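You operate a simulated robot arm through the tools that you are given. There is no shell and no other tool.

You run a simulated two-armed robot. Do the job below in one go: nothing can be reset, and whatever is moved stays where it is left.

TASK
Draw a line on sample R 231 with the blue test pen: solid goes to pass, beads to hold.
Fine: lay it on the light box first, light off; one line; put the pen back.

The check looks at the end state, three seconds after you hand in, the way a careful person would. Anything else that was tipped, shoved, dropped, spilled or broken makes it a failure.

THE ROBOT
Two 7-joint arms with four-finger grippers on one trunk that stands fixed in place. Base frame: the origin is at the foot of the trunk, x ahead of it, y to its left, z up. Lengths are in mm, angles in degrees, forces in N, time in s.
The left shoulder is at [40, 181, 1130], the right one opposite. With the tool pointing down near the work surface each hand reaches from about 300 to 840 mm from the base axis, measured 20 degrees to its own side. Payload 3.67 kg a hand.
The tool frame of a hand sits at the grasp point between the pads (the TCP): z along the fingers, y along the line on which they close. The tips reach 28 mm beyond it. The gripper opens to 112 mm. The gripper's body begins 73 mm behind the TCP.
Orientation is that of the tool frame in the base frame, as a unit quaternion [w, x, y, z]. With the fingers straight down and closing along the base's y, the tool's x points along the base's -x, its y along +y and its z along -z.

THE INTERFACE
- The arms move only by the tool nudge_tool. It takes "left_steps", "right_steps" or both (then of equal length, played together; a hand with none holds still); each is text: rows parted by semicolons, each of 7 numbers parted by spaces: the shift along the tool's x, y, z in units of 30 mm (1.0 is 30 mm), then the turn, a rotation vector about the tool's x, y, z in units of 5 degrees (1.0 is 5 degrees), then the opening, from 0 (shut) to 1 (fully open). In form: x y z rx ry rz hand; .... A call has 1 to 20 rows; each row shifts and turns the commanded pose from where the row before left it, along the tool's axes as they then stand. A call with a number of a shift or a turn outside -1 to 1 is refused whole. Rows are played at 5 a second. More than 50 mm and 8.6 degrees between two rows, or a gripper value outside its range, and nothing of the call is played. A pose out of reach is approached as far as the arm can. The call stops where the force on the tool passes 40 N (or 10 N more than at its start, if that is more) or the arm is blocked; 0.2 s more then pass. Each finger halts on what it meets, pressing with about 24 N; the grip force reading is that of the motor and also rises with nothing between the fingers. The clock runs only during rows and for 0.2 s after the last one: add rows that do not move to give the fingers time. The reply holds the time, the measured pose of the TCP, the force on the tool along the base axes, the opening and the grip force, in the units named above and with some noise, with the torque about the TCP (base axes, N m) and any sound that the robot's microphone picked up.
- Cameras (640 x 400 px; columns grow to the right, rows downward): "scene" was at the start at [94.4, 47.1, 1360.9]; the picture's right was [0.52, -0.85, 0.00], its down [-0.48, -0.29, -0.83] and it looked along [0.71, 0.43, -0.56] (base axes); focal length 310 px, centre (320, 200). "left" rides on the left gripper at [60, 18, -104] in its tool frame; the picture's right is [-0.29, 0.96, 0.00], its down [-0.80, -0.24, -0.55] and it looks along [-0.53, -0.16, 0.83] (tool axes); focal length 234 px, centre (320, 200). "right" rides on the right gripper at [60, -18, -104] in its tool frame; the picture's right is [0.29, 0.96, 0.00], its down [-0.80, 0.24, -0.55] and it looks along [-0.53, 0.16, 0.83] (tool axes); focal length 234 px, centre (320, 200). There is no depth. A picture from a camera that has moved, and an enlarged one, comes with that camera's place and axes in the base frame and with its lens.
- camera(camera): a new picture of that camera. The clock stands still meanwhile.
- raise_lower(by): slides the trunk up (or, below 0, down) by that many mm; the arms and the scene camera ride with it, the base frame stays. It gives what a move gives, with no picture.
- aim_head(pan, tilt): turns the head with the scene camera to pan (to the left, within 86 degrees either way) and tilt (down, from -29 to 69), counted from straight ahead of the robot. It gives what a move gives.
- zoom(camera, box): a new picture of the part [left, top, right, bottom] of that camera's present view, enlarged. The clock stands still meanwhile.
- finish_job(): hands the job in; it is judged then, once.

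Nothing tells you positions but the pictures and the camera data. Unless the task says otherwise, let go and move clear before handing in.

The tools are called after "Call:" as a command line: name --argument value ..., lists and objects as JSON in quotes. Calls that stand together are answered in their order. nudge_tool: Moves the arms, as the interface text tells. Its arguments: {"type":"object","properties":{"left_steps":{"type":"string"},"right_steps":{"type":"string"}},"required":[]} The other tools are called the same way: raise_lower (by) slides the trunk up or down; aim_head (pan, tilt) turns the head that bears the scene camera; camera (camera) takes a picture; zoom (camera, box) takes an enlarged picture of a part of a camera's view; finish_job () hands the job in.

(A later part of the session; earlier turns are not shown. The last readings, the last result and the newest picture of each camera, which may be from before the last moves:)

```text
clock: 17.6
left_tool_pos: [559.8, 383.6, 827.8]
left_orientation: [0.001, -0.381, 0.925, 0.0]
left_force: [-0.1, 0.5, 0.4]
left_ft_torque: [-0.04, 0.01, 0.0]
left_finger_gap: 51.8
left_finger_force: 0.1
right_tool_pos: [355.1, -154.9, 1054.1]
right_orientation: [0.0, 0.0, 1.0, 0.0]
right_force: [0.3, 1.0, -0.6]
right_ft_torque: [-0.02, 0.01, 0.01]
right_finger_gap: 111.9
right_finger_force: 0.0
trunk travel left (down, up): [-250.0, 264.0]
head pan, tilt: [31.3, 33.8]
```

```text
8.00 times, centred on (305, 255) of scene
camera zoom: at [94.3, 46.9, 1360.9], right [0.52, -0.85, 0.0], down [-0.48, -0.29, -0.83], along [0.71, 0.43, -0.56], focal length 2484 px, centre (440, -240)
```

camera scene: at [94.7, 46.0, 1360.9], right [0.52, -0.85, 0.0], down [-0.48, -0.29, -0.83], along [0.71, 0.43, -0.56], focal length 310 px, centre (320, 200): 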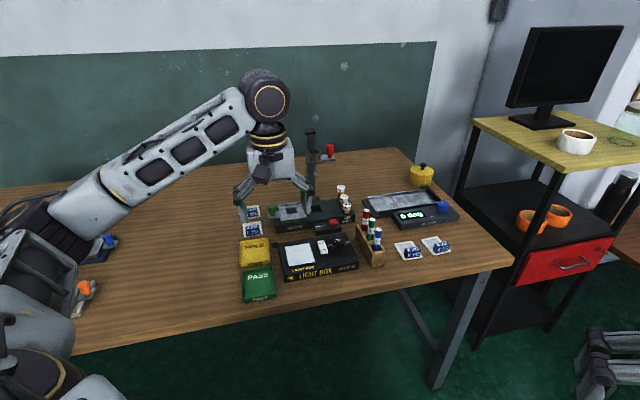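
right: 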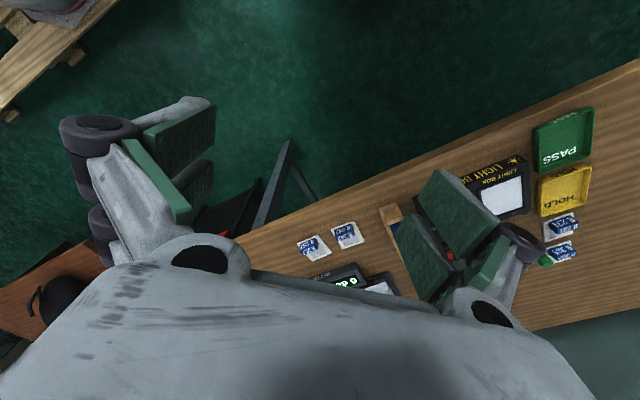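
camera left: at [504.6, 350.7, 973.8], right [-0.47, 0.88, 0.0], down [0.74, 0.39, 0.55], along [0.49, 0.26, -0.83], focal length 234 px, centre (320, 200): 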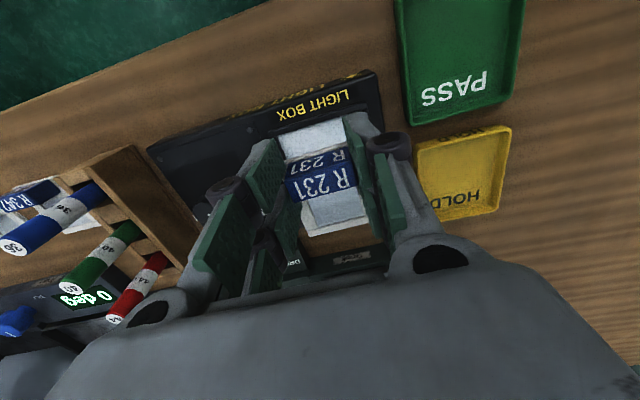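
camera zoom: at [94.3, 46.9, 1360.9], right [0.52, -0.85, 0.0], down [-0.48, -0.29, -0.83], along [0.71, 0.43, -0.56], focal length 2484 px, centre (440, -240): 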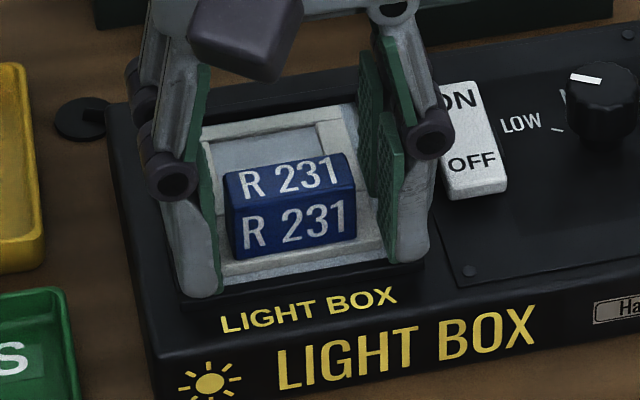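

The tile rests inside the window with margin on all sides. I'm lifting the hand clear and checking.

Call:
nudge_tool --left_steps "0 0 -.5 0 0 0 .46;0 0 -.9 0 0 0 .46;0 0 -.9 0 0 0 .46;0 0 -.9 0 0 0 .46;0.8 0 0 0 0 0 .46;0.8 0 0 0 0 0 .46"

Call:
camera --camera "left"

Call:
zoom --camera "left" --box '[240, 130, 400, 240]'

Call:
zoom --camera "scene" --box '[275, 220, 345, 280]'

Call:
zoom --camera "scene" --box '[350, 200, 400, 275]'

```text
clock: 19.0
left_tool_pos: [525.0, 351.0, 926.4]
left_orientation: [0.0, -0.38, 0.925, 0.0]
left_force: [-0.7, -0.5, -0.6]
left_ft_torque: [-0.02, 0.01, 0.03]
left_finger_gap: 51.1
left_finger_force: 0.1
right_tool_pos: [356.9, -154.4, 1053.2]
right_orientation: [-0.001, 0.0, 1.0, 0.0]
right_force: [-0.1, 0.8, 0.0]
right_ft_torque: [-0.01, 0.0, 0.04]
right_finger_gap: 112.0
right_finger_force: 0.1
trunk travel left (down, up): [-250.0, 264.0]
head pan, tilt: [31.3, 33.8]
```

```text
taken
camera left: at [470.0, 320.4, 1030.4], right [-0.47, 0.88, 0.0], down [0.74, 0.39, 0.55], along [0.49, 0.26, -0.83], focal length 234 px, centre (320, 200)
```

left: 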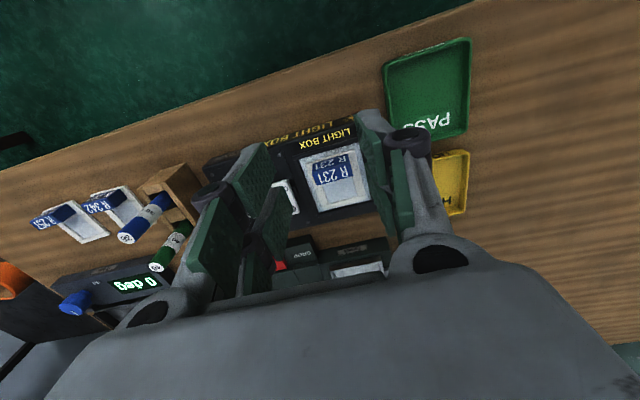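

```text
3.64 times, centred on (320, 185) of left
camera zoom: at [470.0, 320.4, 1030.4], right [-0.47, 0.88, 0.0], down [0.74, 0.39, 0.55], along [0.49, 0.26, -0.83], focal length 852 px, centre (320, 254)
```

zoom: 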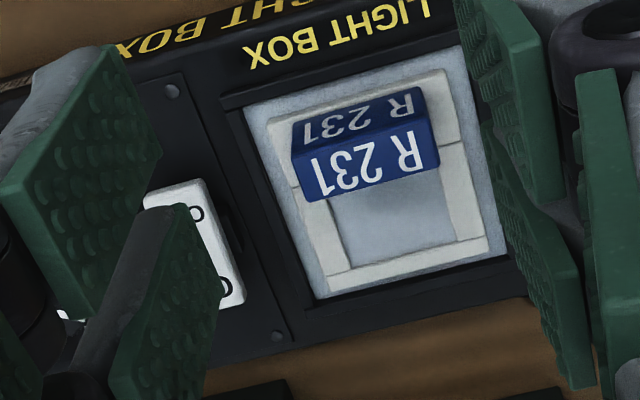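

```text
6.67 times, centred on (310, 250) of scene
camera zoom: at [94.0, 46.8, 1360.9], right [0.52, -0.85, 0.0], down [-0.47, -0.29, -0.83], along [0.71, 0.43, -0.56], focal length 2070 px, centre (387, -133)
```

zoom: 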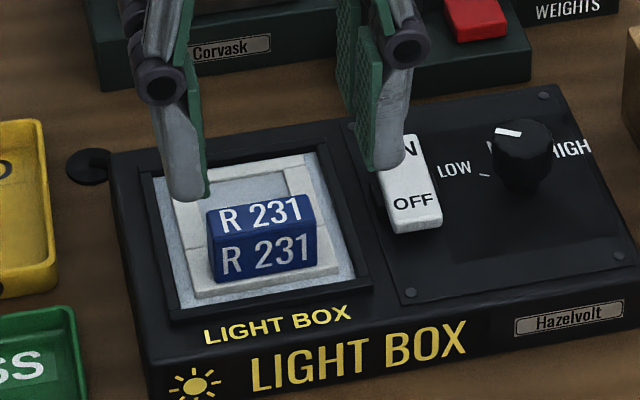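

```text
5.33 times, centred on (375, 238) of scene
camera zoom: at [94.0, 46.8, 1360.9], right [0.52, -0.85, 0.0], down [-0.47, -0.29, -0.83], along [0.71, 0.43, -0.56], focal length 1656 px, centre (27, 0)
```

zoom: 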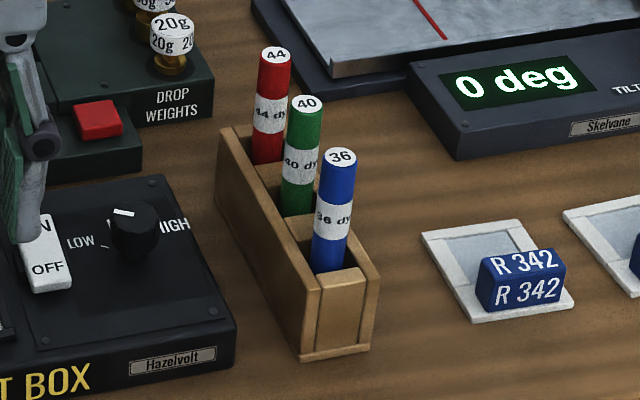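

The tile is well seated with a clear margin. Now the blue pen: I'm moving the hand over to just in front of it for a close look.

Call:
nudge_tool --left_steps ".1 -.994 0 0 0 0 .5;.1 -.994 0 0 0 0 .5;.1 -.994 0 0 0 0 .5;.1 -.994 0 0 0 0 .5;.1 -.994 0 0 0 0 .5;.1 -.994 0 0 0 0 .5;0 0 0 0 0 0 .5"

Call:
camera --camera "left"

Call:
zoom --camera "left" --box '[240, 120, 400, 240]'

Call:
zoom --camera "scene" --box '[345, 190, 405, 275]'

```text
clock: 20.6
left_tool_pos: [639.4, 211.5, 925.7]
left_orientation: [0.0, -0.38, 0.925, 0.0]
left_force: [0.0, 0.6, -0.2]
left_ft_torque: [0.0, -0.01, -0.03]
left_finger_gap: 55.9
left_finger_force: 0.0
right_tool_pos: [356.3, -154.4, 1052.5]
right_orientation: [0.0, 0.0, 1.0, 0.001]
right_force: [-0.1, 0.5, 0.9]
right_ft_torque: [0.02, 0.01, 0.03]
right_finger_gap: 112.1
right_finger_force: 0.1
trunk travel left (down, up): [-250.0, 264.0]
head pan, tilt: [31.3, 33.8]
```

```text
taken
camera left: at [583.0, 180.7, 1029.4], right [-0.47, 0.88, 0.0], down [0.73, 0.39, 0.55], along [0.49, 0.26, -0.83], focal length 234 px, centre (320, 200)
```

left: 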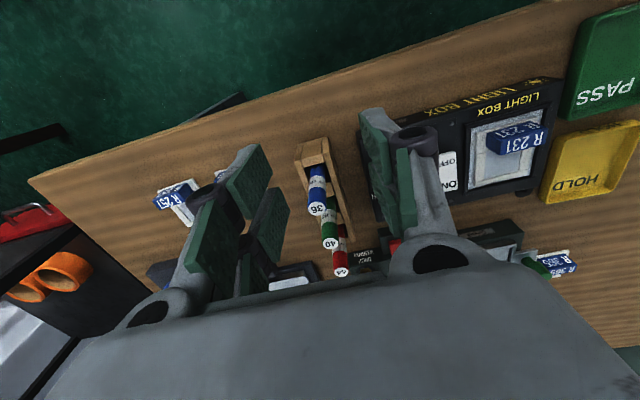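

```text
3.33 times, centred on (320, 180) of left
camera zoom: at [583.0, 180.7, 1029.4], right [-0.47, 0.88, 0.0], down [0.73, 0.39, 0.55], along [0.49, 0.26, -0.83], focal length 781 px, centre (320, 267)
```

zoom: 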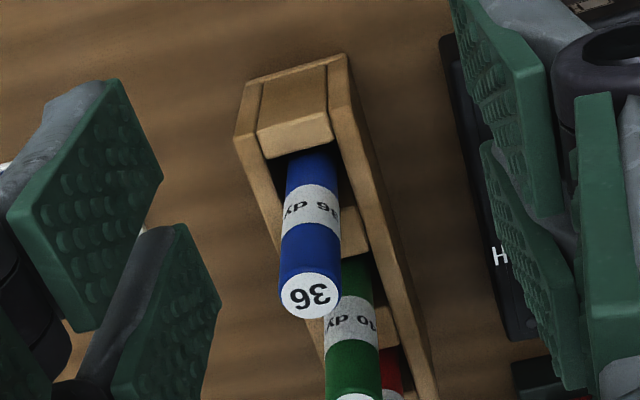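

```text
4.71 times, centred on (375, 232) of scene
camera zoom: at [94.0, 47.7, 1360.9], right [0.52, -0.85, 0.0], down [-0.47, -0.29, -0.83], along [0.71, 0.43, -0.56], focal length 1461 px, centre (61, 47)
```

zoom: 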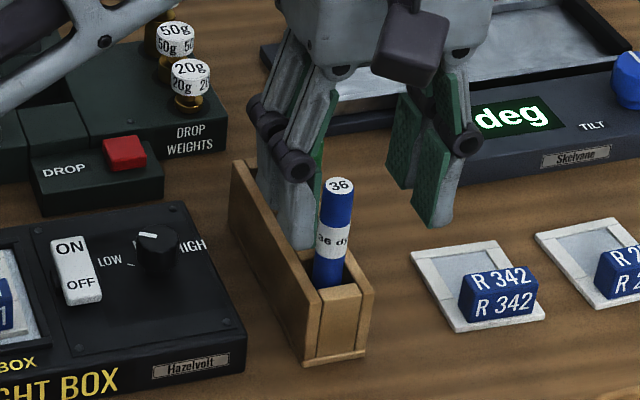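

The blue pen stands nearly vertical, axis at about (684.5, 234), top at z≈871, with the rack walls up to z≈795. I'm centring the hand above it before descending.

Call:
nudge_tool --left_steps "-.8 -.26 0 0 0 0 .5;-.8 -.26 0 0 0 0 .5;0 0 0 0 0 0 .5"

Call:
zoom --camera "left" --box '[240, 120, 400, 240]'

Call:
zoom --camera "scene" --box '[345, 190, 405, 275]'

```text
clock: 21.4
left_tool_pos: [684.5, 233.7, 924.5]
left_orientation: [0.0, -0.38, 0.925, 0.0]
left_force: [0.1, 1.0, 0.4]
left_ft_torque: [-0.02, 0.06, 0.02]
left_finger_gap: 55.9
left_finger_force: 0.1
right_tool_pos: [355.4, -155.6, 1053.3]
right_orientation: [0.0, 0.0, 1.0, 0.0]
right_force: [0.1, 0.4, -0.6]
right_ft_torque: [-0.01, 0.02, 0.01]
right_finger_gap: 112.1
right_finger_force: 0.0
trunk travel left (down, up): [-250.0, 264.0]
head pan, tilt: [31.3, 33.8]
```

```text
3.33 times, centred on (320, 180) of left
camera zoom: at [629.4, 202.3, 1028.2], right [-0.47, 0.88, 0.0], down [0.74, 0.39, 0.55], along [0.49, 0.26, -0.83], focal length 781 px, centre (320, 267)
```

zoom: 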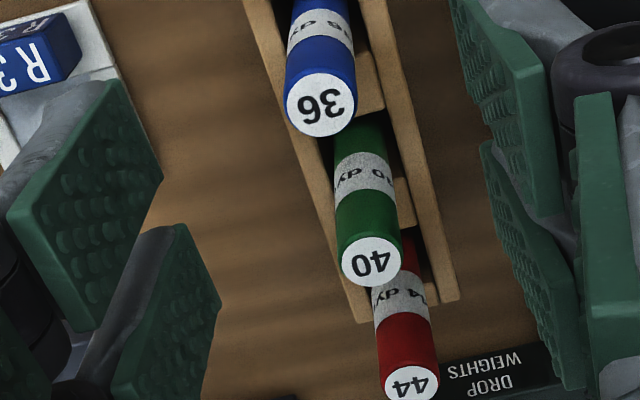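

```text
4.71 times, centred on (375, 232) of scene
camera zoom: at [94.2, 46.9, 1360.9], right [0.52, -0.85, 0.0], down [-0.48, -0.29, -0.83], along [0.71, 0.43, -0.56], focal length 1461 px, centre (61, 47)
```

zoom: 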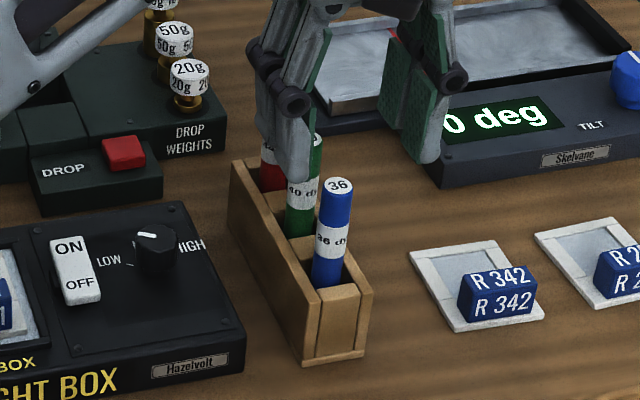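

Call:
nudge_tool --left_steps "0 -.03 .7 0 0 0 .5;0 0 .7 0 0 0 .5;0 0 .7 0 0 0 .5;0 0 .72 0 0 0 .5;0 0 0 0 0 0 .5"

Call:
camera --camera "left"

Call:
zoom --camera "scene" --box '[345, 190, 405, 275]'

```text
clock: 22.6
left_tool_pos: [684.0, 231.3, 839.0]
left_orientation: [0.0, -0.381, 0.925, 0.0]
left_force: [0.7, 0.2, 0.3]
left_ft_torque: [-0.01, -0.02, 0.02]
left_finger_gap: 56.1
left_finger_force: 0.1
right_tool_pos: [355.6, -155.1, 1053.1]
right_orientation: [0.0, 0.001, 1.0, 0.0]
right_force: [0.3, 0.2, 0.5]
right_ft_torque: [-0.02, 0.02, -0.02]
right_finger_gap: 112.1
right_finger_force: 0.0
trunk travel left (down, up): [-250.0, 264.0]
head pan, tilt: [31.3, 33.8]
```

```text
taken
camera left: at [628.4, 201.1, 942.9], right [-0.47, 0.88, 0.0], down [0.74, 0.39, 0.55], along [0.49, 0.26, -0.83], focal length 234 px, centre (320, 200)
```

left: 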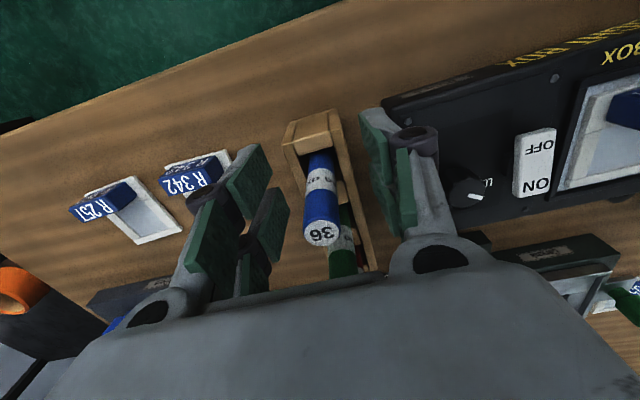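

```text
4.71 times, centred on (375, 232) of scene
camera zoom: at [94.3, 46.8, 1360.9], right [0.52, -0.85, 0.0], down [-0.48, -0.29, -0.83], along [0.71, 0.43, -0.56], focal length 1461 px, centre (61, 47)
```

zoom: 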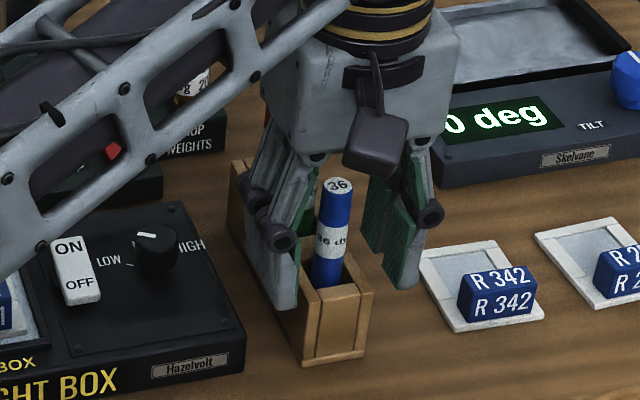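

The fingers straddle the pen with no contact. I'm closing on it.

Call:
nudge_tool --left_steps "0 0 0 0 0 0 .35;0 0 0 0 0 0 .25;0 0 0 0 0 0 .18;0 0 0 0 0 0 .1;0 0 0 0 0 0 0;0 0 0 0 0 0 0"

Call:
zoom --camera "scene" --box '[345, 190, 405, 275]'

Call:
zoom --camera "left" --box '[240, 120, 400, 240]'

```text
clock: 24.0
left_tool_pos: [683.5, 232.2, 838.5]
left_orientation: [0.001, -0.38, 0.925, -0.001]
left_force: [-0.5, 0.0, 0.7]
left_ft_torque: [-0.03, 0.01, -0.01]
left_finger_gap: 13.7
left_finger_force: 24.1
right_tool_pos: [356.3, -154.9, 1052.4]
right_orientation: [0.0, 0.0, 1.0, -0.001]
right_force: [0.0, 0.3, -0.1]
right_ft_torque: [-0.02, 0.04, -0.02]
right_finger_gap: 112.0
right_finger_force: 0.0
trunk travel left (down, up): [-250.0, 264.0]
head pan, tilt: [31.3, 33.8]
```

```text
4.71 times, centred on (375, 232) of scene
camera zoom: at [94.5, 46.9, 1360.8], right [0.52, -0.85, 0.0], down [-0.48, -0.29, -0.83], along [0.71, 0.43, -0.56], focal length 1461 px, centre (61, 47)
```

zoom: 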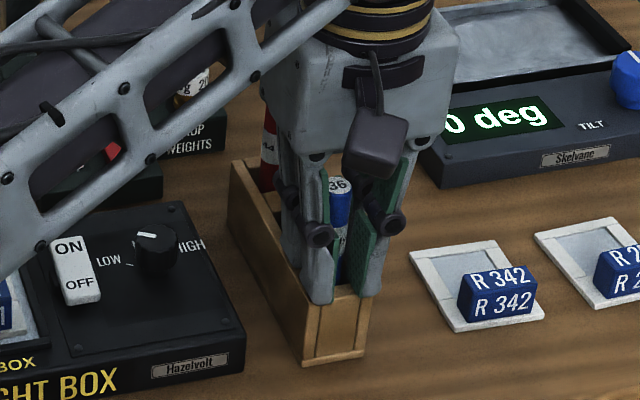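

```text
3.33 times, centred on (320, 180) of left
camera zoom: at [628.6, 201.3, 942.8], right [-0.47, 0.88, 0.0], down [0.74, 0.39, 0.55], along [0.49, 0.26, -0.83], focal length 781 px, centre (320, 267)
```

zoom: 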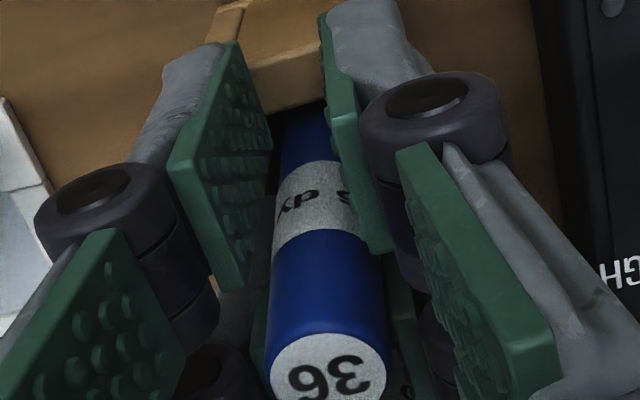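

The pen is gripped near its middle, TCP at about (683.8, 232.2, 838.7), the pose to return to. I'm lifting it straight out and will look at its tip.

Call:
nudge_tool --left_steps "0 0 -.2 0 0 0 0;0 0 -.4 0 0 0 0;0 0 -.6 0 0 0 0;0 0 -.8 0 0 0 0;0 0 -.8 0 0 0 0;0 0 -.8 0 0 0 0;0 0 0 0 0 0 0"

Call:
zoom --camera "scene" --box '[335, 160, 415, 275]'

Call:
camera --camera "left"

```text
clock: 25.6
left_tool_pos: [684.2, 233.1, 948.3]
left_orientation: [0.0, -0.38, 0.925, 0.0]
left_force: [-0.1, 0.0, -0.3]
left_ft_torque: [0.01, 0.02, 0.02]
left_finger_gap: 13.4
left_finger_force: 24.0
right_tool_pos: [355.9, -155.4, 1051.6]
right_orientation: [0.0, 0.0, 1.0, 0.0]
right_force: [-0.5, -0.4, 0.1]
right_ft_torque: [0.01, -0.02, 0.01]
right_finger_gap: 111.8
right_finger_force: 0.1
trunk travel left (down, up): [-250.0, 264.0]
head pan, tilt: [31.3, 33.8]
```

```text
3.48 times, centred on (375, 218) of scene
camera zoom: at [94.8, 47.1, 1360.8], right [0.52, -0.85, 0.0], down [-0.48, -0.29, -0.83], along [0.71, 0.43, -0.56], focal length 1080 px, centre (129, 139)
```

zoom: 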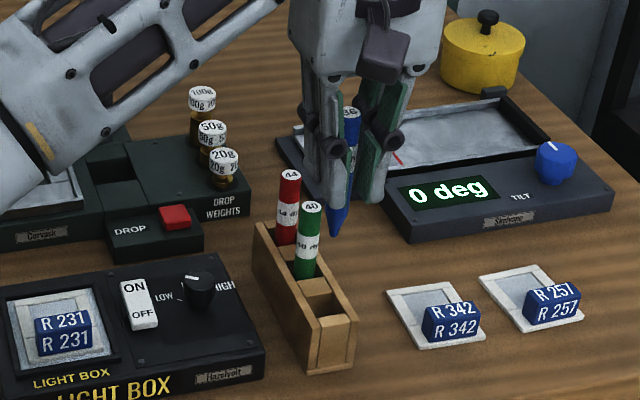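

```text
taken
camera left: at [629.4, 202.3, 1051.4], right [-0.47, 0.88, 0.0], down [0.74, 0.39, 0.55], along [0.49, 0.26, -0.83], focal length 234 px, centre (320, 200)
```

left: 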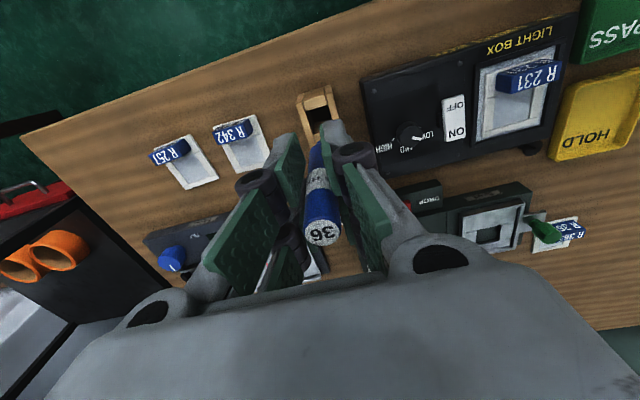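

Call:
zoom --camera "scene" --box '[365, 180, 405, 225]'

Call:
zoom --camera "left" --box '[280, 80, 360, 250]'

```text
8.89 times, centred on (385, 202) of scene
camera zoom: at [94.8, 47.1, 1360.8], right [0.52, -0.85, 0.0], down [-0.48, -0.29, -0.83], along [0.71, 0.43, -0.56], focal length 2760 px, centre (-258, 178)
```

zoom: 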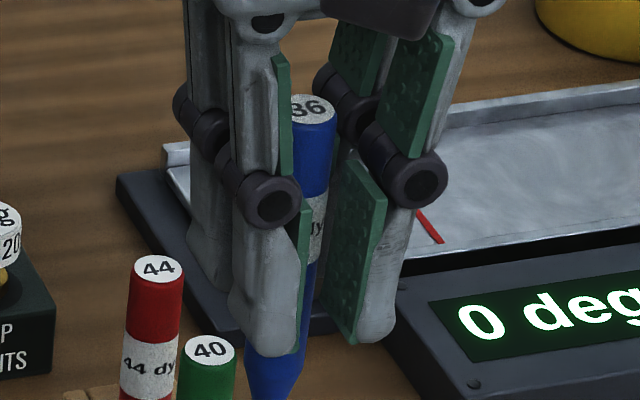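

```text
2.35 times, centred on (320, 165) of left
camera zoom: at [629.4, 202.3, 1051.4], right [-0.47, 0.88, 0.0], down [0.74, 0.39, 0.55], along [0.49, 0.26, -0.83], focal length 551 px, centre (320, 282)
```

zoom: 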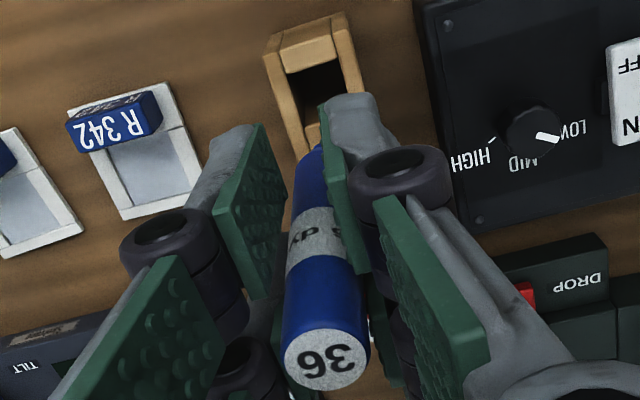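

Call:
zoom --camera "scene" --box '[362, 195, 402, 235]'

```text
10.00 times, centred on (382, 215) of scene
camera zoom: at [94.8, 47.1, 1360.8], right [0.52, -0.85, 0.0], down [-0.48, -0.29, -0.83], along [0.71, 0.43, -0.56], focal length 3104 px, centre (-300, 50)
```

zoom: 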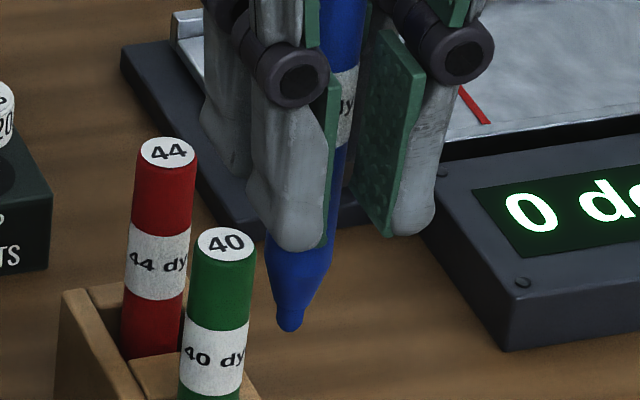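

The pen has a pointed tip about 71.5 mm below the TCP. I'll carry it at safe height to above the grey plate, at the start of the planned line across the plate behind the block.

Call:
nudge_tool --left_steps "-.22 .856 0 0 0 0 0;-.22 .856 0 0 0 0 0;-.22 .856 0 0 0 0 0;-.22 .856 0 0 0 0 0;-.22 .856 0 0 0 0 0;-.22 .856 0 0 0 0 0;-.23 .856 0 0 0 0 0;0 0 0 0 0 0 0"

Call:
camera --camera "left"

Call:
zoom --camera "scene" --box '[275, 200, 355, 280]'

Call:
zoom --camera "left" --box '[250, 90, 390, 230]'

```text
clock: 27.4
left_tool_pos: [589.8, 391.6, 947.6]
left_orientation: [-0.002, -0.381, 0.925, 0.002]
left_force: [-0.4, 0.2, -1.5]
left_ft_torque: [-0.03, -0.01, -0.01]
left_finger_gap: 13.4
left_finger_force: 24.1
right_tool_pos: [356.3, -155.3, 1052.5]
right_orientation: [0.001, -0.001, 1.0, 0.0]
right_force: [0.1, -0.6, -0.5]
right_ft_torque: [0.03, 0.0, -0.02]
right_finger_gap: 112.0
right_finger_force: 0.1
trunk travel left (down, up): [-250.0, 264.0]
head pan, tilt: [31.3, 33.8]
```

```text
taken
camera left: at [535.3, 361.3, 1051.3], right [-0.47, 0.88, 0.0], down [0.74, 0.39, 0.55], along [0.49, 0.26, -0.83], focal length 234 px, centre (320, 200)
```

left: 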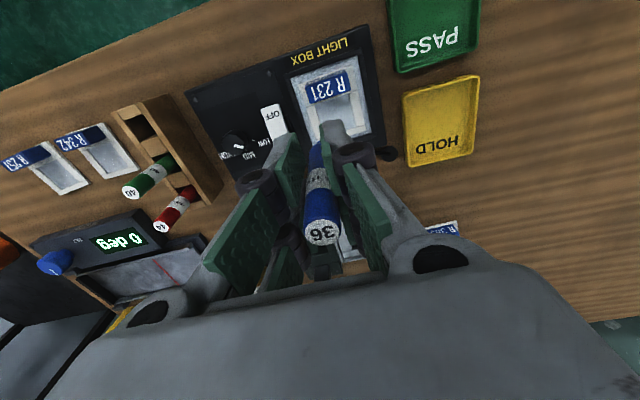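

```text
5.00 times, centred on (315, 240) of scene
camera zoom: at [94.9, 46.4, 1360.8], right [0.52, -0.85, 0.0], down [-0.48, -0.29, -0.83], along [0.71, 0.43, -0.56], focal length 1552 px, centre (345, 0)
```

zoom: 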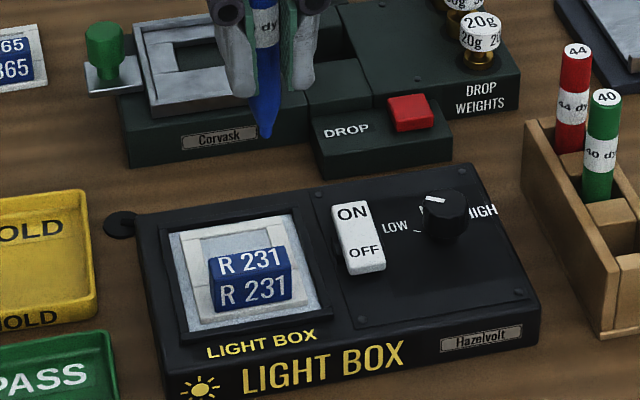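

```text
2.86 times, centred on (320, 160) of left
camera zoom: at [535.3, 361.3, 1051.3], right [-0.47, 0.88, 0.0], down [0.74, 0.39, 0.55], along [0.49, 0.26, -0.83], focal length 669 px, centre (320, 314)
```

zoom: 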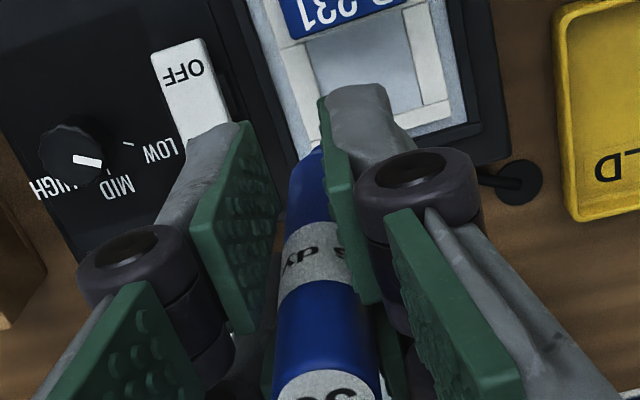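

Call:
nudge_tool --left_steps "-.1 0 .6 0 0 0 0;0 0 .6 0 0 0 0;0 0 .6 0 0 0 0;0 0 .5 0 0 0 0;0 0 0 0 0 0 0"

Call:
camera --camera "left"

Call:
zoom --camera "left" --box '[250, 90, 390, 230]'

Call:
zoom --camera "scene" --box '[275, 215, 345, 275]'

```text
clock: 28.6
left_tool_pos: [593.2, 395.5, 878.0]
left_orientation: [0.0, -0.38, 0.925, -0.001]
left_force: [-0.4, 0.3, -0.6]
left_ft_torque: [0.0, 0.02, -0.02]
left_finger_gap: 13.2
left_finger_force: 23.5
right_tool_pos: [356.9, -155.3, 1053.1]
right_orientation: [-0.001, -0.001, 1.0, 0.0]
right_force: [0.1, 0.3, 0.8]
right_ft_torque: [0.0, -0.02, 0.03]
right_finger_gap: 111.9
right_finger_force: 0.1
trunk travel left (down, up): [-250.0, 264.0]
head pan, tilt: [31.3, 33.8]
```

```text
taken
camera left: at [538.0, 364.7, 981.4], right [-0.47, 0.88, 0.0], down [0.74, 0.39, 0.55], along [0.49, 0.26, -0.83], focal length 234 px, centre (320, 200)
```

left: 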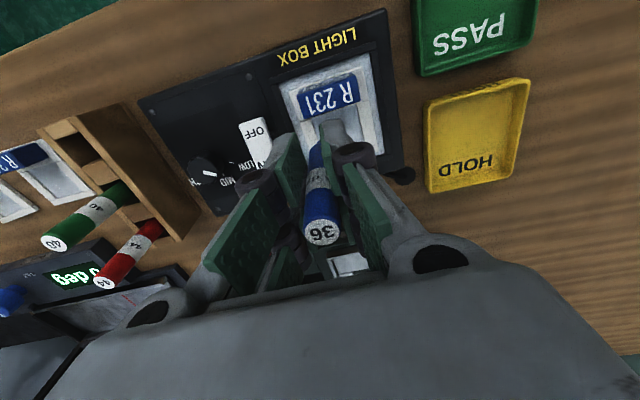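

```text
2.86 times, centred on (320, 160) of left
camera zoom: at [538.0, 364.7, 981.4], right [-0.47, 0.88, 0.0], down [0.74, 0.39, 0.55], along [0.49, 0.26, -0.83], focal length 669 px, centre (320, 314)
```

zoom: 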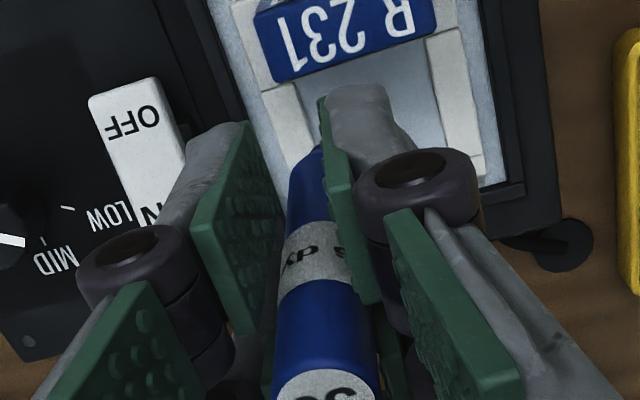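

```text
6.67 times, centred on (310, 245) of scene
camera zoom: at [94.2, 46.9, 1360.9], right [0.52, -0.85, 0.0], down [-0.48, -0.29, -0.83], along [0.71, 0.43, -0.56], focal length 2070 px, centre (387, -100)
```

zoom: 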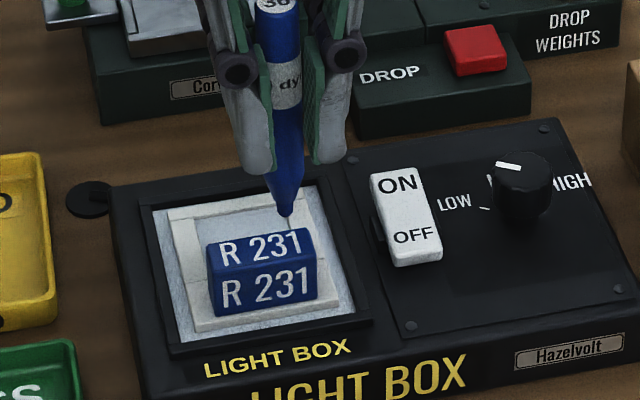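

The tip hovers about 14 mm above the plate, roughly 5 mm inside the frame at the right side. I'm descending carefully until contact.

Call:
nudge_tool --left_steps "0 .033 .2 0 0 0 0;0 0 .13 0 0 0 0;0 0 0 0 0 0 0"

Call:
zoom --camera "scene" --box '[285, 230, 335, 270]'

```text
clock: 29.4
left_tool_pos: [592.9, 396.6, 868.2]
left_orientation: [0.0, -0.38, 0.925, 0.0]
left_force: [-0.6, 0.3, -1.0]
left_ft_torque: [0.01, 0.03, 0.01]
left_finger_gap: 13.3
left_finger_force: 24.0
right_tool_pos: [356.9, -155.2, 1053.7]
right_orientation: [-0.001, 0.0, 1.0, -0.001]
right_force: [0.4, -0.1, 0.1]
right_ft_torque: [0.01, -0.01, -0.01]
right_finger_gap: 112.4
right_finger_force: 0.1
trunk travel left (down, up): [-250.0, 264.0]
head pan, tilt: [31.3, 33.8]
```

```text
10.00 times, centred on (310, 250) of scene
camera zoom: at [94.4, 47.0, 1360.9], right [0.52, -0.85, 0.0], down [-0.48, -0.29, -0.83], along [0.71, 0.43, -0.56], focal length 3104 px, centre (420, -300)
```

zoom: 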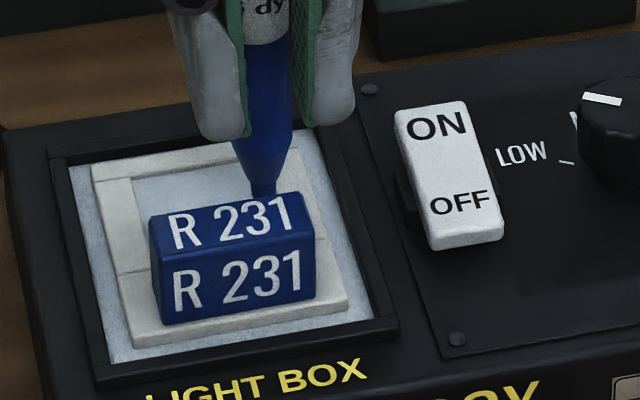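

Call:
nudge_tool --left_steps "0 0 .035 0 0 0 0;0 0 .035 0 0 0 0;0 0 0 0 0 0 0"

Call:
nudge_tool --left_steps "0 0 .033 0 0 0 0;0 0 0 0 0 0 0"

```text
clock: 30.2
left_tool_pos: [592.5, 395.7, 866.8]
left_orientation: [-0.001, -0.38, 0.925, 0.0]
left_force: [0.1, 0.2, -0.8]
left_ft_torque: [0.0, 0.02, 0.01]
left_finger_gap: 13.2
left_finger_force: 23.9
right_tool_pos: [356.8, -154.9, 1053.5]
right_orientation: [0.0, 0.0, 1.0, 0.0]
right_force: [-0.1, -0.9, 0.6]
right_ft_torque: [0.0, 0.0, 0.01]
right_finger_gap: 111.8
right_finger_force: 0.1
trunk travel left (down, up): [-250.0, 264.0]
head pan, tilt: [31.3, 33.8]
```

```text
clock: 30.8
left_tool_pos: [593.0, 396.0, 866.4]
left_orientation: [0.0, -0.381, 0.925, 0.001]
left_force: [-1.1, -0.6, -0.4]
left_ft_torque: [0.0, -0.03, -0.03]
left_finger_gap: 13.4
left_finger_force: 24.7
right_tool_pos: [356.7, -156.0, 1052.8]
right_orientation: [0.0, 0.0, 1.0, 0.0]
right_force: [-0.2, -0.2, -0.5]
right_ft_torque: [0.0, -0.01, 0.02]
right_finger_gap: 111.9
right_finger_force: 0.0
trunk travel left (down, up): [-250.0, 264.0]
head pan, tilt: [31.3, 33.8]
```

Call:
nudge_tool --left_steps "0 0 .033 0 0 0 0;0 0 0 0 0 0 0"

Call:
nudge_tool --left_steps "0 0 .025 0 0 0 0;0 0 0 0 0 0 0"

```text
clock: 31.4
left_tool_pos: [592.2, 395.1, 867.0]
left_orientation: [-0.001, -0.379, 0.925, -0.001]
left_force: [0.4, 0.8, 3.1]
left_ft_torque: [0.04, -0.04, -0.01]
left_finger_gap: 13.1
left_finger_force: 24.3
right_tool_pos: [355.4, -155.8, 1053.4]
right_orientation: [0.0, -0.001, 1.0, 0.0]
right_force: [-0.7, -0.5, 0.2]
right_ft_torque: [-0.02, -0.01, 0.0]
right_finger_gap: 111.9
right_finger_force: 0.1
trunk travel left (down, up): [-250.0, 264.0]
head pan, tilt: [31.3, 33.8]
```

```text
clock: 32.0
left_tool_pos: [592.5, 395.7, 865.8]
left_orientation: [0.002, -0.38, 0.925, 0.0]
left_force: [1.7, 1.2, 8.5]
left_ft_torque: [0.1, -0.09, 0.01]
left_finger_gap: 13.1
left_finger_force: 24.6
right_tool_pos: [354.5, -154.4, 1052.7]
right_orientation: [0.0, 0.0, 1.0, 0.0]
right_force: [0.1, 0.0, -0.2]
right_ft_torque: [-0.01, 0.0, -0.02]
right_finger_gap: 112.1
right_finger_force: 0.0
trunk travel left (down, up): [-250.0, 264.0]
head pan, tilt: [31.3, 33.8]
```

Contact at about 8 N. I'm easing the pressure slightly and drawing one 26 mm stroke across the plate, then lifting straight off.

Call:
nudge_tool --left_steps "0 0 -.01 0 0 0 0;0 .145 0 0 0 0 0;0 .145 0 0 0 0 0;0 .145 0 0 0 0 0;0 .145 0 0 0 0 0;0 .145 0 0 0 0 0;0 .145 0 0 0 0 0;0 0 0 0 0 0 0"

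Call:
zoom --camera "scene" --box '[285, 230, 335, 270]'

Call:
zoom --camera "left" --box '[250, 90, 390, 230]'

```text
clock: 33.8
left_tool_pos: [573.4, 412.5, 863.7]
left_orientation: [0.001, -0.38, 0.925, 0.0]
left_force: [2.0, -1.4, 9.5]
left_ft_torque: [-0.13, -0.17, 0.01]
left_finger_gap: 10.6
left_finger_force: 23.6
right_tool_pos: [355.6, -155.0, 1053.9]
right_orientation: [0.0, 0.0, 1.0, 0.0]
right_force: [-0.1, 0.3, -0.2]
right_ft_torque: [0.01, 0.03, 0.01]
right_finger_gap: 112.1
right_finger_force: 0.0
trunk travel left (down, up): [-250.0, 264.0]
head pan, tilt: [31.3, 33.8]
```

```text
10.00 times, centred on (310, 250) of scene
camera zoom: at [93.8, 46.2, 1360.9], right [0.52, -0.85, 0.0], down [-0.47, -0.29, -0.83], along [0.71, 0.43, -0.56], focal length 3104 px, centre (420, -300)
```

zoom: 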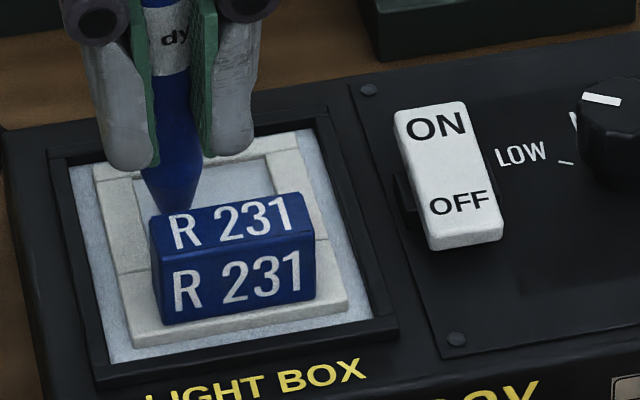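

```text
2.86 times, centred on (320, 160) of left
camera zoom: at [519.0, 382.0, 968.0], right [-0.47, 0.88, 0.0], down [0.74, 0.39, 0.55], along [0.49, 0.26, -0.83], focal length 669 px, centre (320, 314)
```

zoom: 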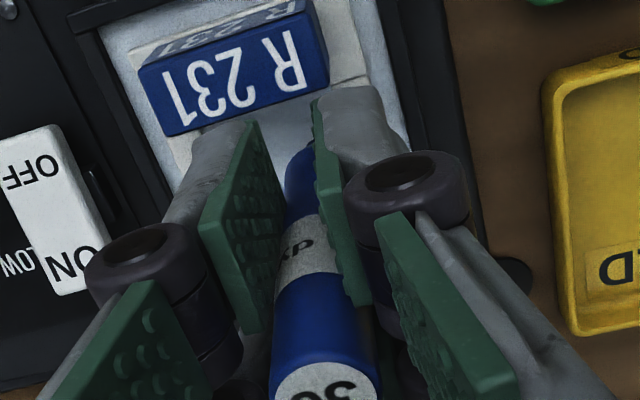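

Call:
nudge_tool --left_steps "0 0 -.2 0 0 0 0;0 0 -.6 0 0 0 0;0 0 -.6 0 0 0 0;0 0 -.6 0 0 0 0;0 0 0 0 0 0 0"

Call:
zoom --camera "scene" --box '[275, 205, 345, 270]'

Call:
camera --camera "left"

Call:
zoom --camera "left" --box '[250, 90, 390, 260]'

```text
clock: 35.0
left_tool_pos: [573.6, 412.6, 922.6]
left_orientation: [0.0, -0.38, 0.925, -0.001]
left_force: [-0.1, 0.0, 0.0]
left_ft_torque: [-0.01, 0.01, -0.02]
left_finger_gap: 10.5
left_finger_force: 23.9
right_tool_pos: [356.6, -155.9, 1052.4]
right_orientation: [0.0, 0.0, 1.0, -0.001]
right_force: [0.1, -0.7, 0.4]
right_ft_torque: [0.01, 0.01, -0.02]
right_finger_gap: 112.0
right_finger_force: 0.0
trunk travel left (down, up): [-250.0, 264.0]
head pan, tilt: [31.3, 33.8]
```

```text
6.15 times, centred on (310, 238) of scene
camera zoom: at [94.7, 47.2, 1360.8], right [0.52, -0.85, 0.0], down [-0.48, -0.29, -0.83], along [0.71, 0.43, -0.56], focal length 1910 px, centre (382, -31)
```

zoom: 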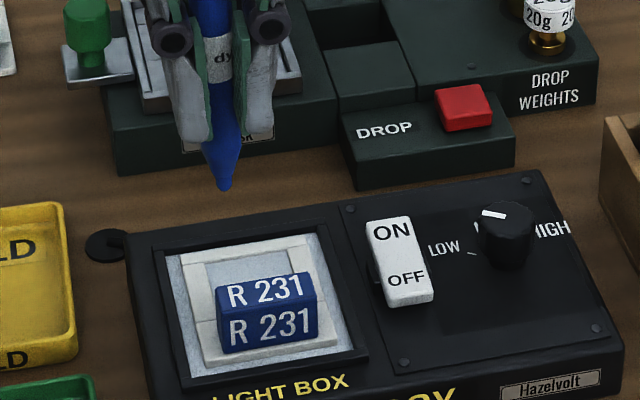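

```text
taken
camera left: at [518.6, 382.3, 1027.6], right [-0.47, 0.88, 0.0], down [0.74, 0.39, 0.55], along [0.49, 0.26, -0.83], focal length 234 px, centre (320, 200)
```

left: 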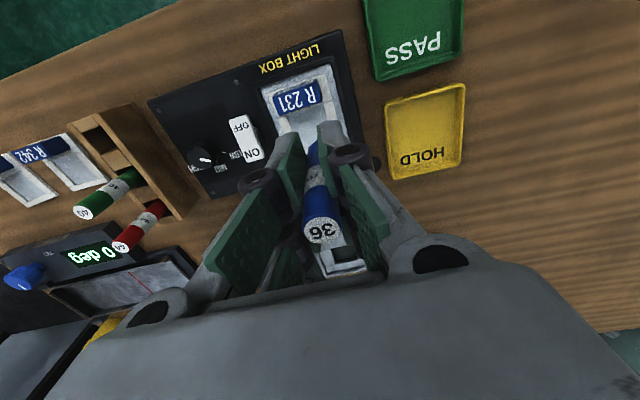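

```text
2.35 times, centred on (320, 175) of left
camera zoom: at [518.6, 382.3, 1027.6], right [-0.47, 0.88, 0.0], down [0.74, 0.39, 0.55], along [0.49, 0.26, -0.83], focal length 551 px, centre (320, 259)
```

zoom: 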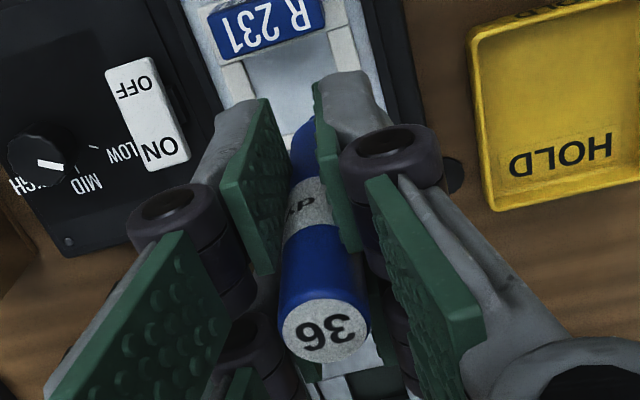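

The stroke is made and the tile hasn't moved. I'm backing the hand off toward the rack along a safe path, then looking at the plate to see whether the line is solid or beaded.

Call:
nudge_tool --left_steps ".55 0 -.26 0 0 0 0;.55 0 -.26 0 0 0 0;.55 0 -.261 0 0 0 0;0 -.9 0 0 0 0 0;0 -.9 0 0 0 0 0;0 -.9 0 0 0 0 0;0 -.9 0 0 0 0 0;0 0 0 0 0 0 0"

Call:
camera --camera "left"

Call:
zoom --camera "left" --box '[420, 40, 520, 150]'

Call:
zoom --camera "scene" --box '[285, 230, 335, 270]'

```text
clock: 36.8
left_tool_pos: [615.7, 303.4, 947.7]
left_orientation: [0.0, -0.381, 0.925, 0.0]
left_force: [-0.1, 0.2, -0.7]
left_ft_torque: [0.03, 0.02, 0.0]
left_finger_gap: 10.6
left_finger_force: 23.9
right_tool_pos: [355.4, -155.2, 1052.0]
right_orientation: [0.0, 0.0, 1.0, 0.0]
right_force: [-0.7, -1.0, -0.4]
right_ft_torque: [-0.04, 0.0, -0.01]
right_finger_gap: 111.9
right_finger_force: 0.0
trunk travel left (down, up): [-250.0, 264.0]
head pan, tilt: [31.3, 33.8]
```

```text
taken
camera left: at [559.9, 271.8, 1051.4], right [-0.47, 0.88, 0.0], down [0.73, 0.39, 0.55], along [0.49, 0.26, -0.83], focal length 234 px, centre (320, 200)
```

left: 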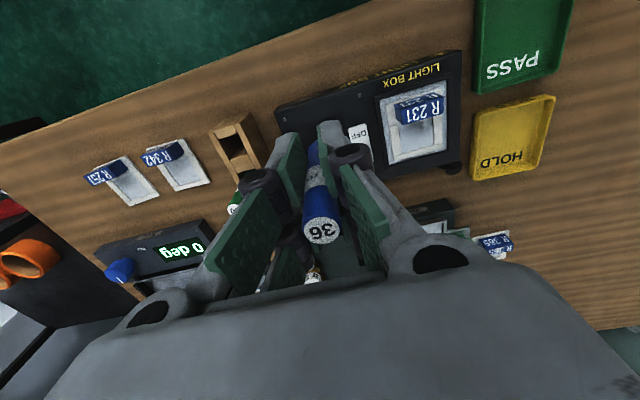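

```text
3.64 times, centred on (470, 95) of left
camera zoom: at [559.9, 271.8, 1051.4], right [-0.47, 0.88, 0.0], down [0.73, 0.39, 0.55], along [0.49, 0.26, -0.83], focal length 852 px, centre (-226, 582)
```

zoom: 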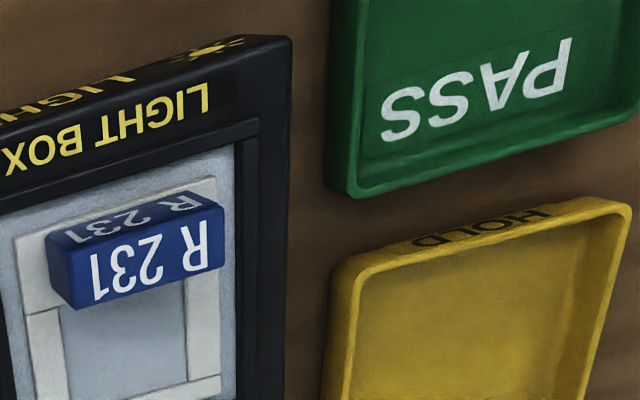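

```text
10.00 times, centred on (310, 250) of scene
camera zoom: at [93.8, 47.6, 1360.9], right [0.52, -0.85, 0.0], down [-0.47, -0.29, -0.83], along [0.71, 0.43, -0.56], focal length 3104 px, centre (420, -300)
```

zoom: 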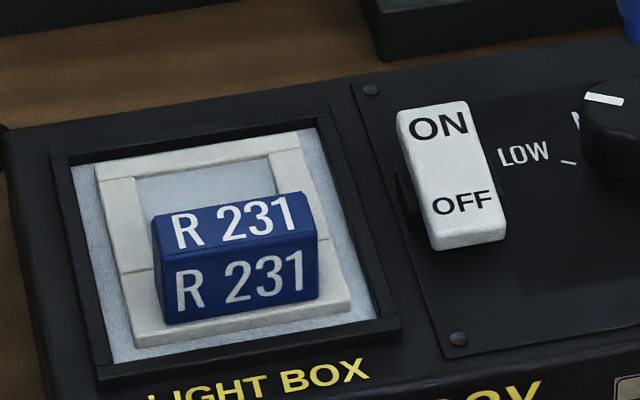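

Call:
zoom --camera "left" --box '[380, 90, 460, 165]'

Call:
zoom --camera "scene" --box '[290, 245, 320, 265]'

Call:
zoom --camera "scene" --box '[300, 180, 380, 240]'

```text
5.33 times, centred on (420, 128) of left
camera zoom: at [559.9, 271.8, 1051.4], right [-0.47, 0.88, 0.0], down [0.73, 0.39, 0.55], along [0.49, 0.26, -0.83], focal length 1249 px, centre (-213, 587)
```

zoom: 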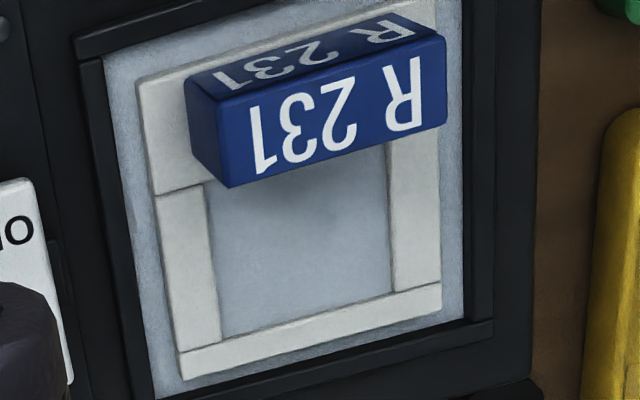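

```text
16.00 times, centred on (305, 255) of scene
camera zoom: at [93.8, 47.6, 1360.9], right [0.52, -0.85, 0.0], down [-0.47, -0.29, -0.83], along [0.71, 0.43, -0.56], focal length 4967 px, centre (560, -680)
```

zoom: 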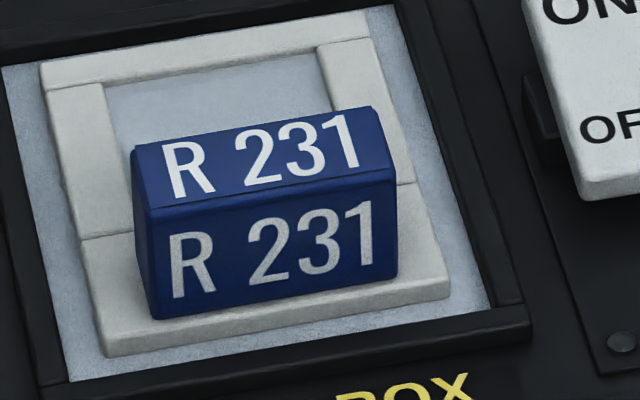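

```text
6.67 times, centred on (340, 210) of scene
camera zoom: at [93.8, 47.6, 1360.9], right [0.52, -0.85, 0.0], down [-0.47, -0.29, -0.83], along [0.71, 0.43, -0.56], focal length 2070 px, centre (187, 133)
```

zoom: 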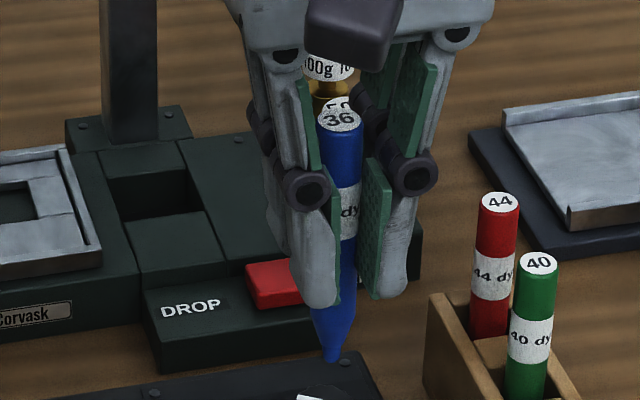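

Call:
zoom --camera "left" --box '[398, 118, 438, 150]'

Call:
zoom --camera "scene" --box '[330, 215, 350, 240]'

```text
12.50 times, centred on (418, 134) of left
camera zoom: at [559.9, 271.8, 1051.4], right [-0.47, 0.88, 0.0], down [0.73, 0.39, 0.55], along [0.49, 0.26, -0.83], focal length 2927 px, centre (-905, 1025)
```

zoom: 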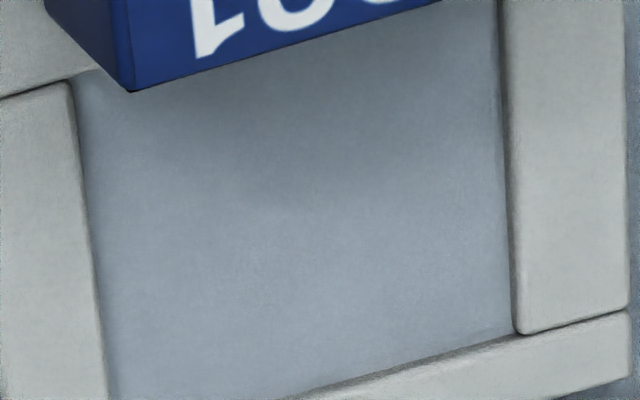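

```text
16.00 times, centred on (340, 228) of scene
camera zoom: at [93.8, 47.6, 1360.9], right [0.52, -0.85, 0.0], down [-0.47, -0.29, -0.83], along [0.71, 0.43, -0.56], focal length 4967 px, centre (0, -240)
```

zoom: 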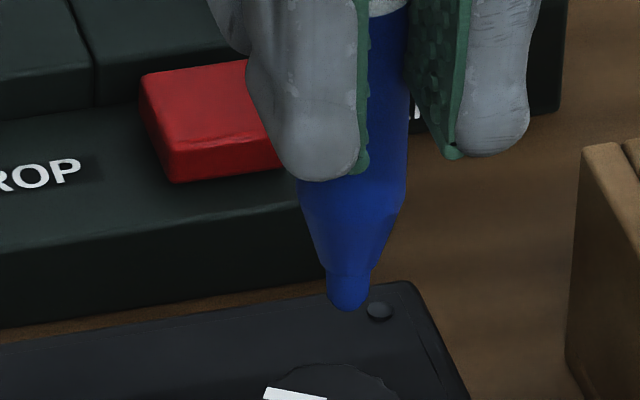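

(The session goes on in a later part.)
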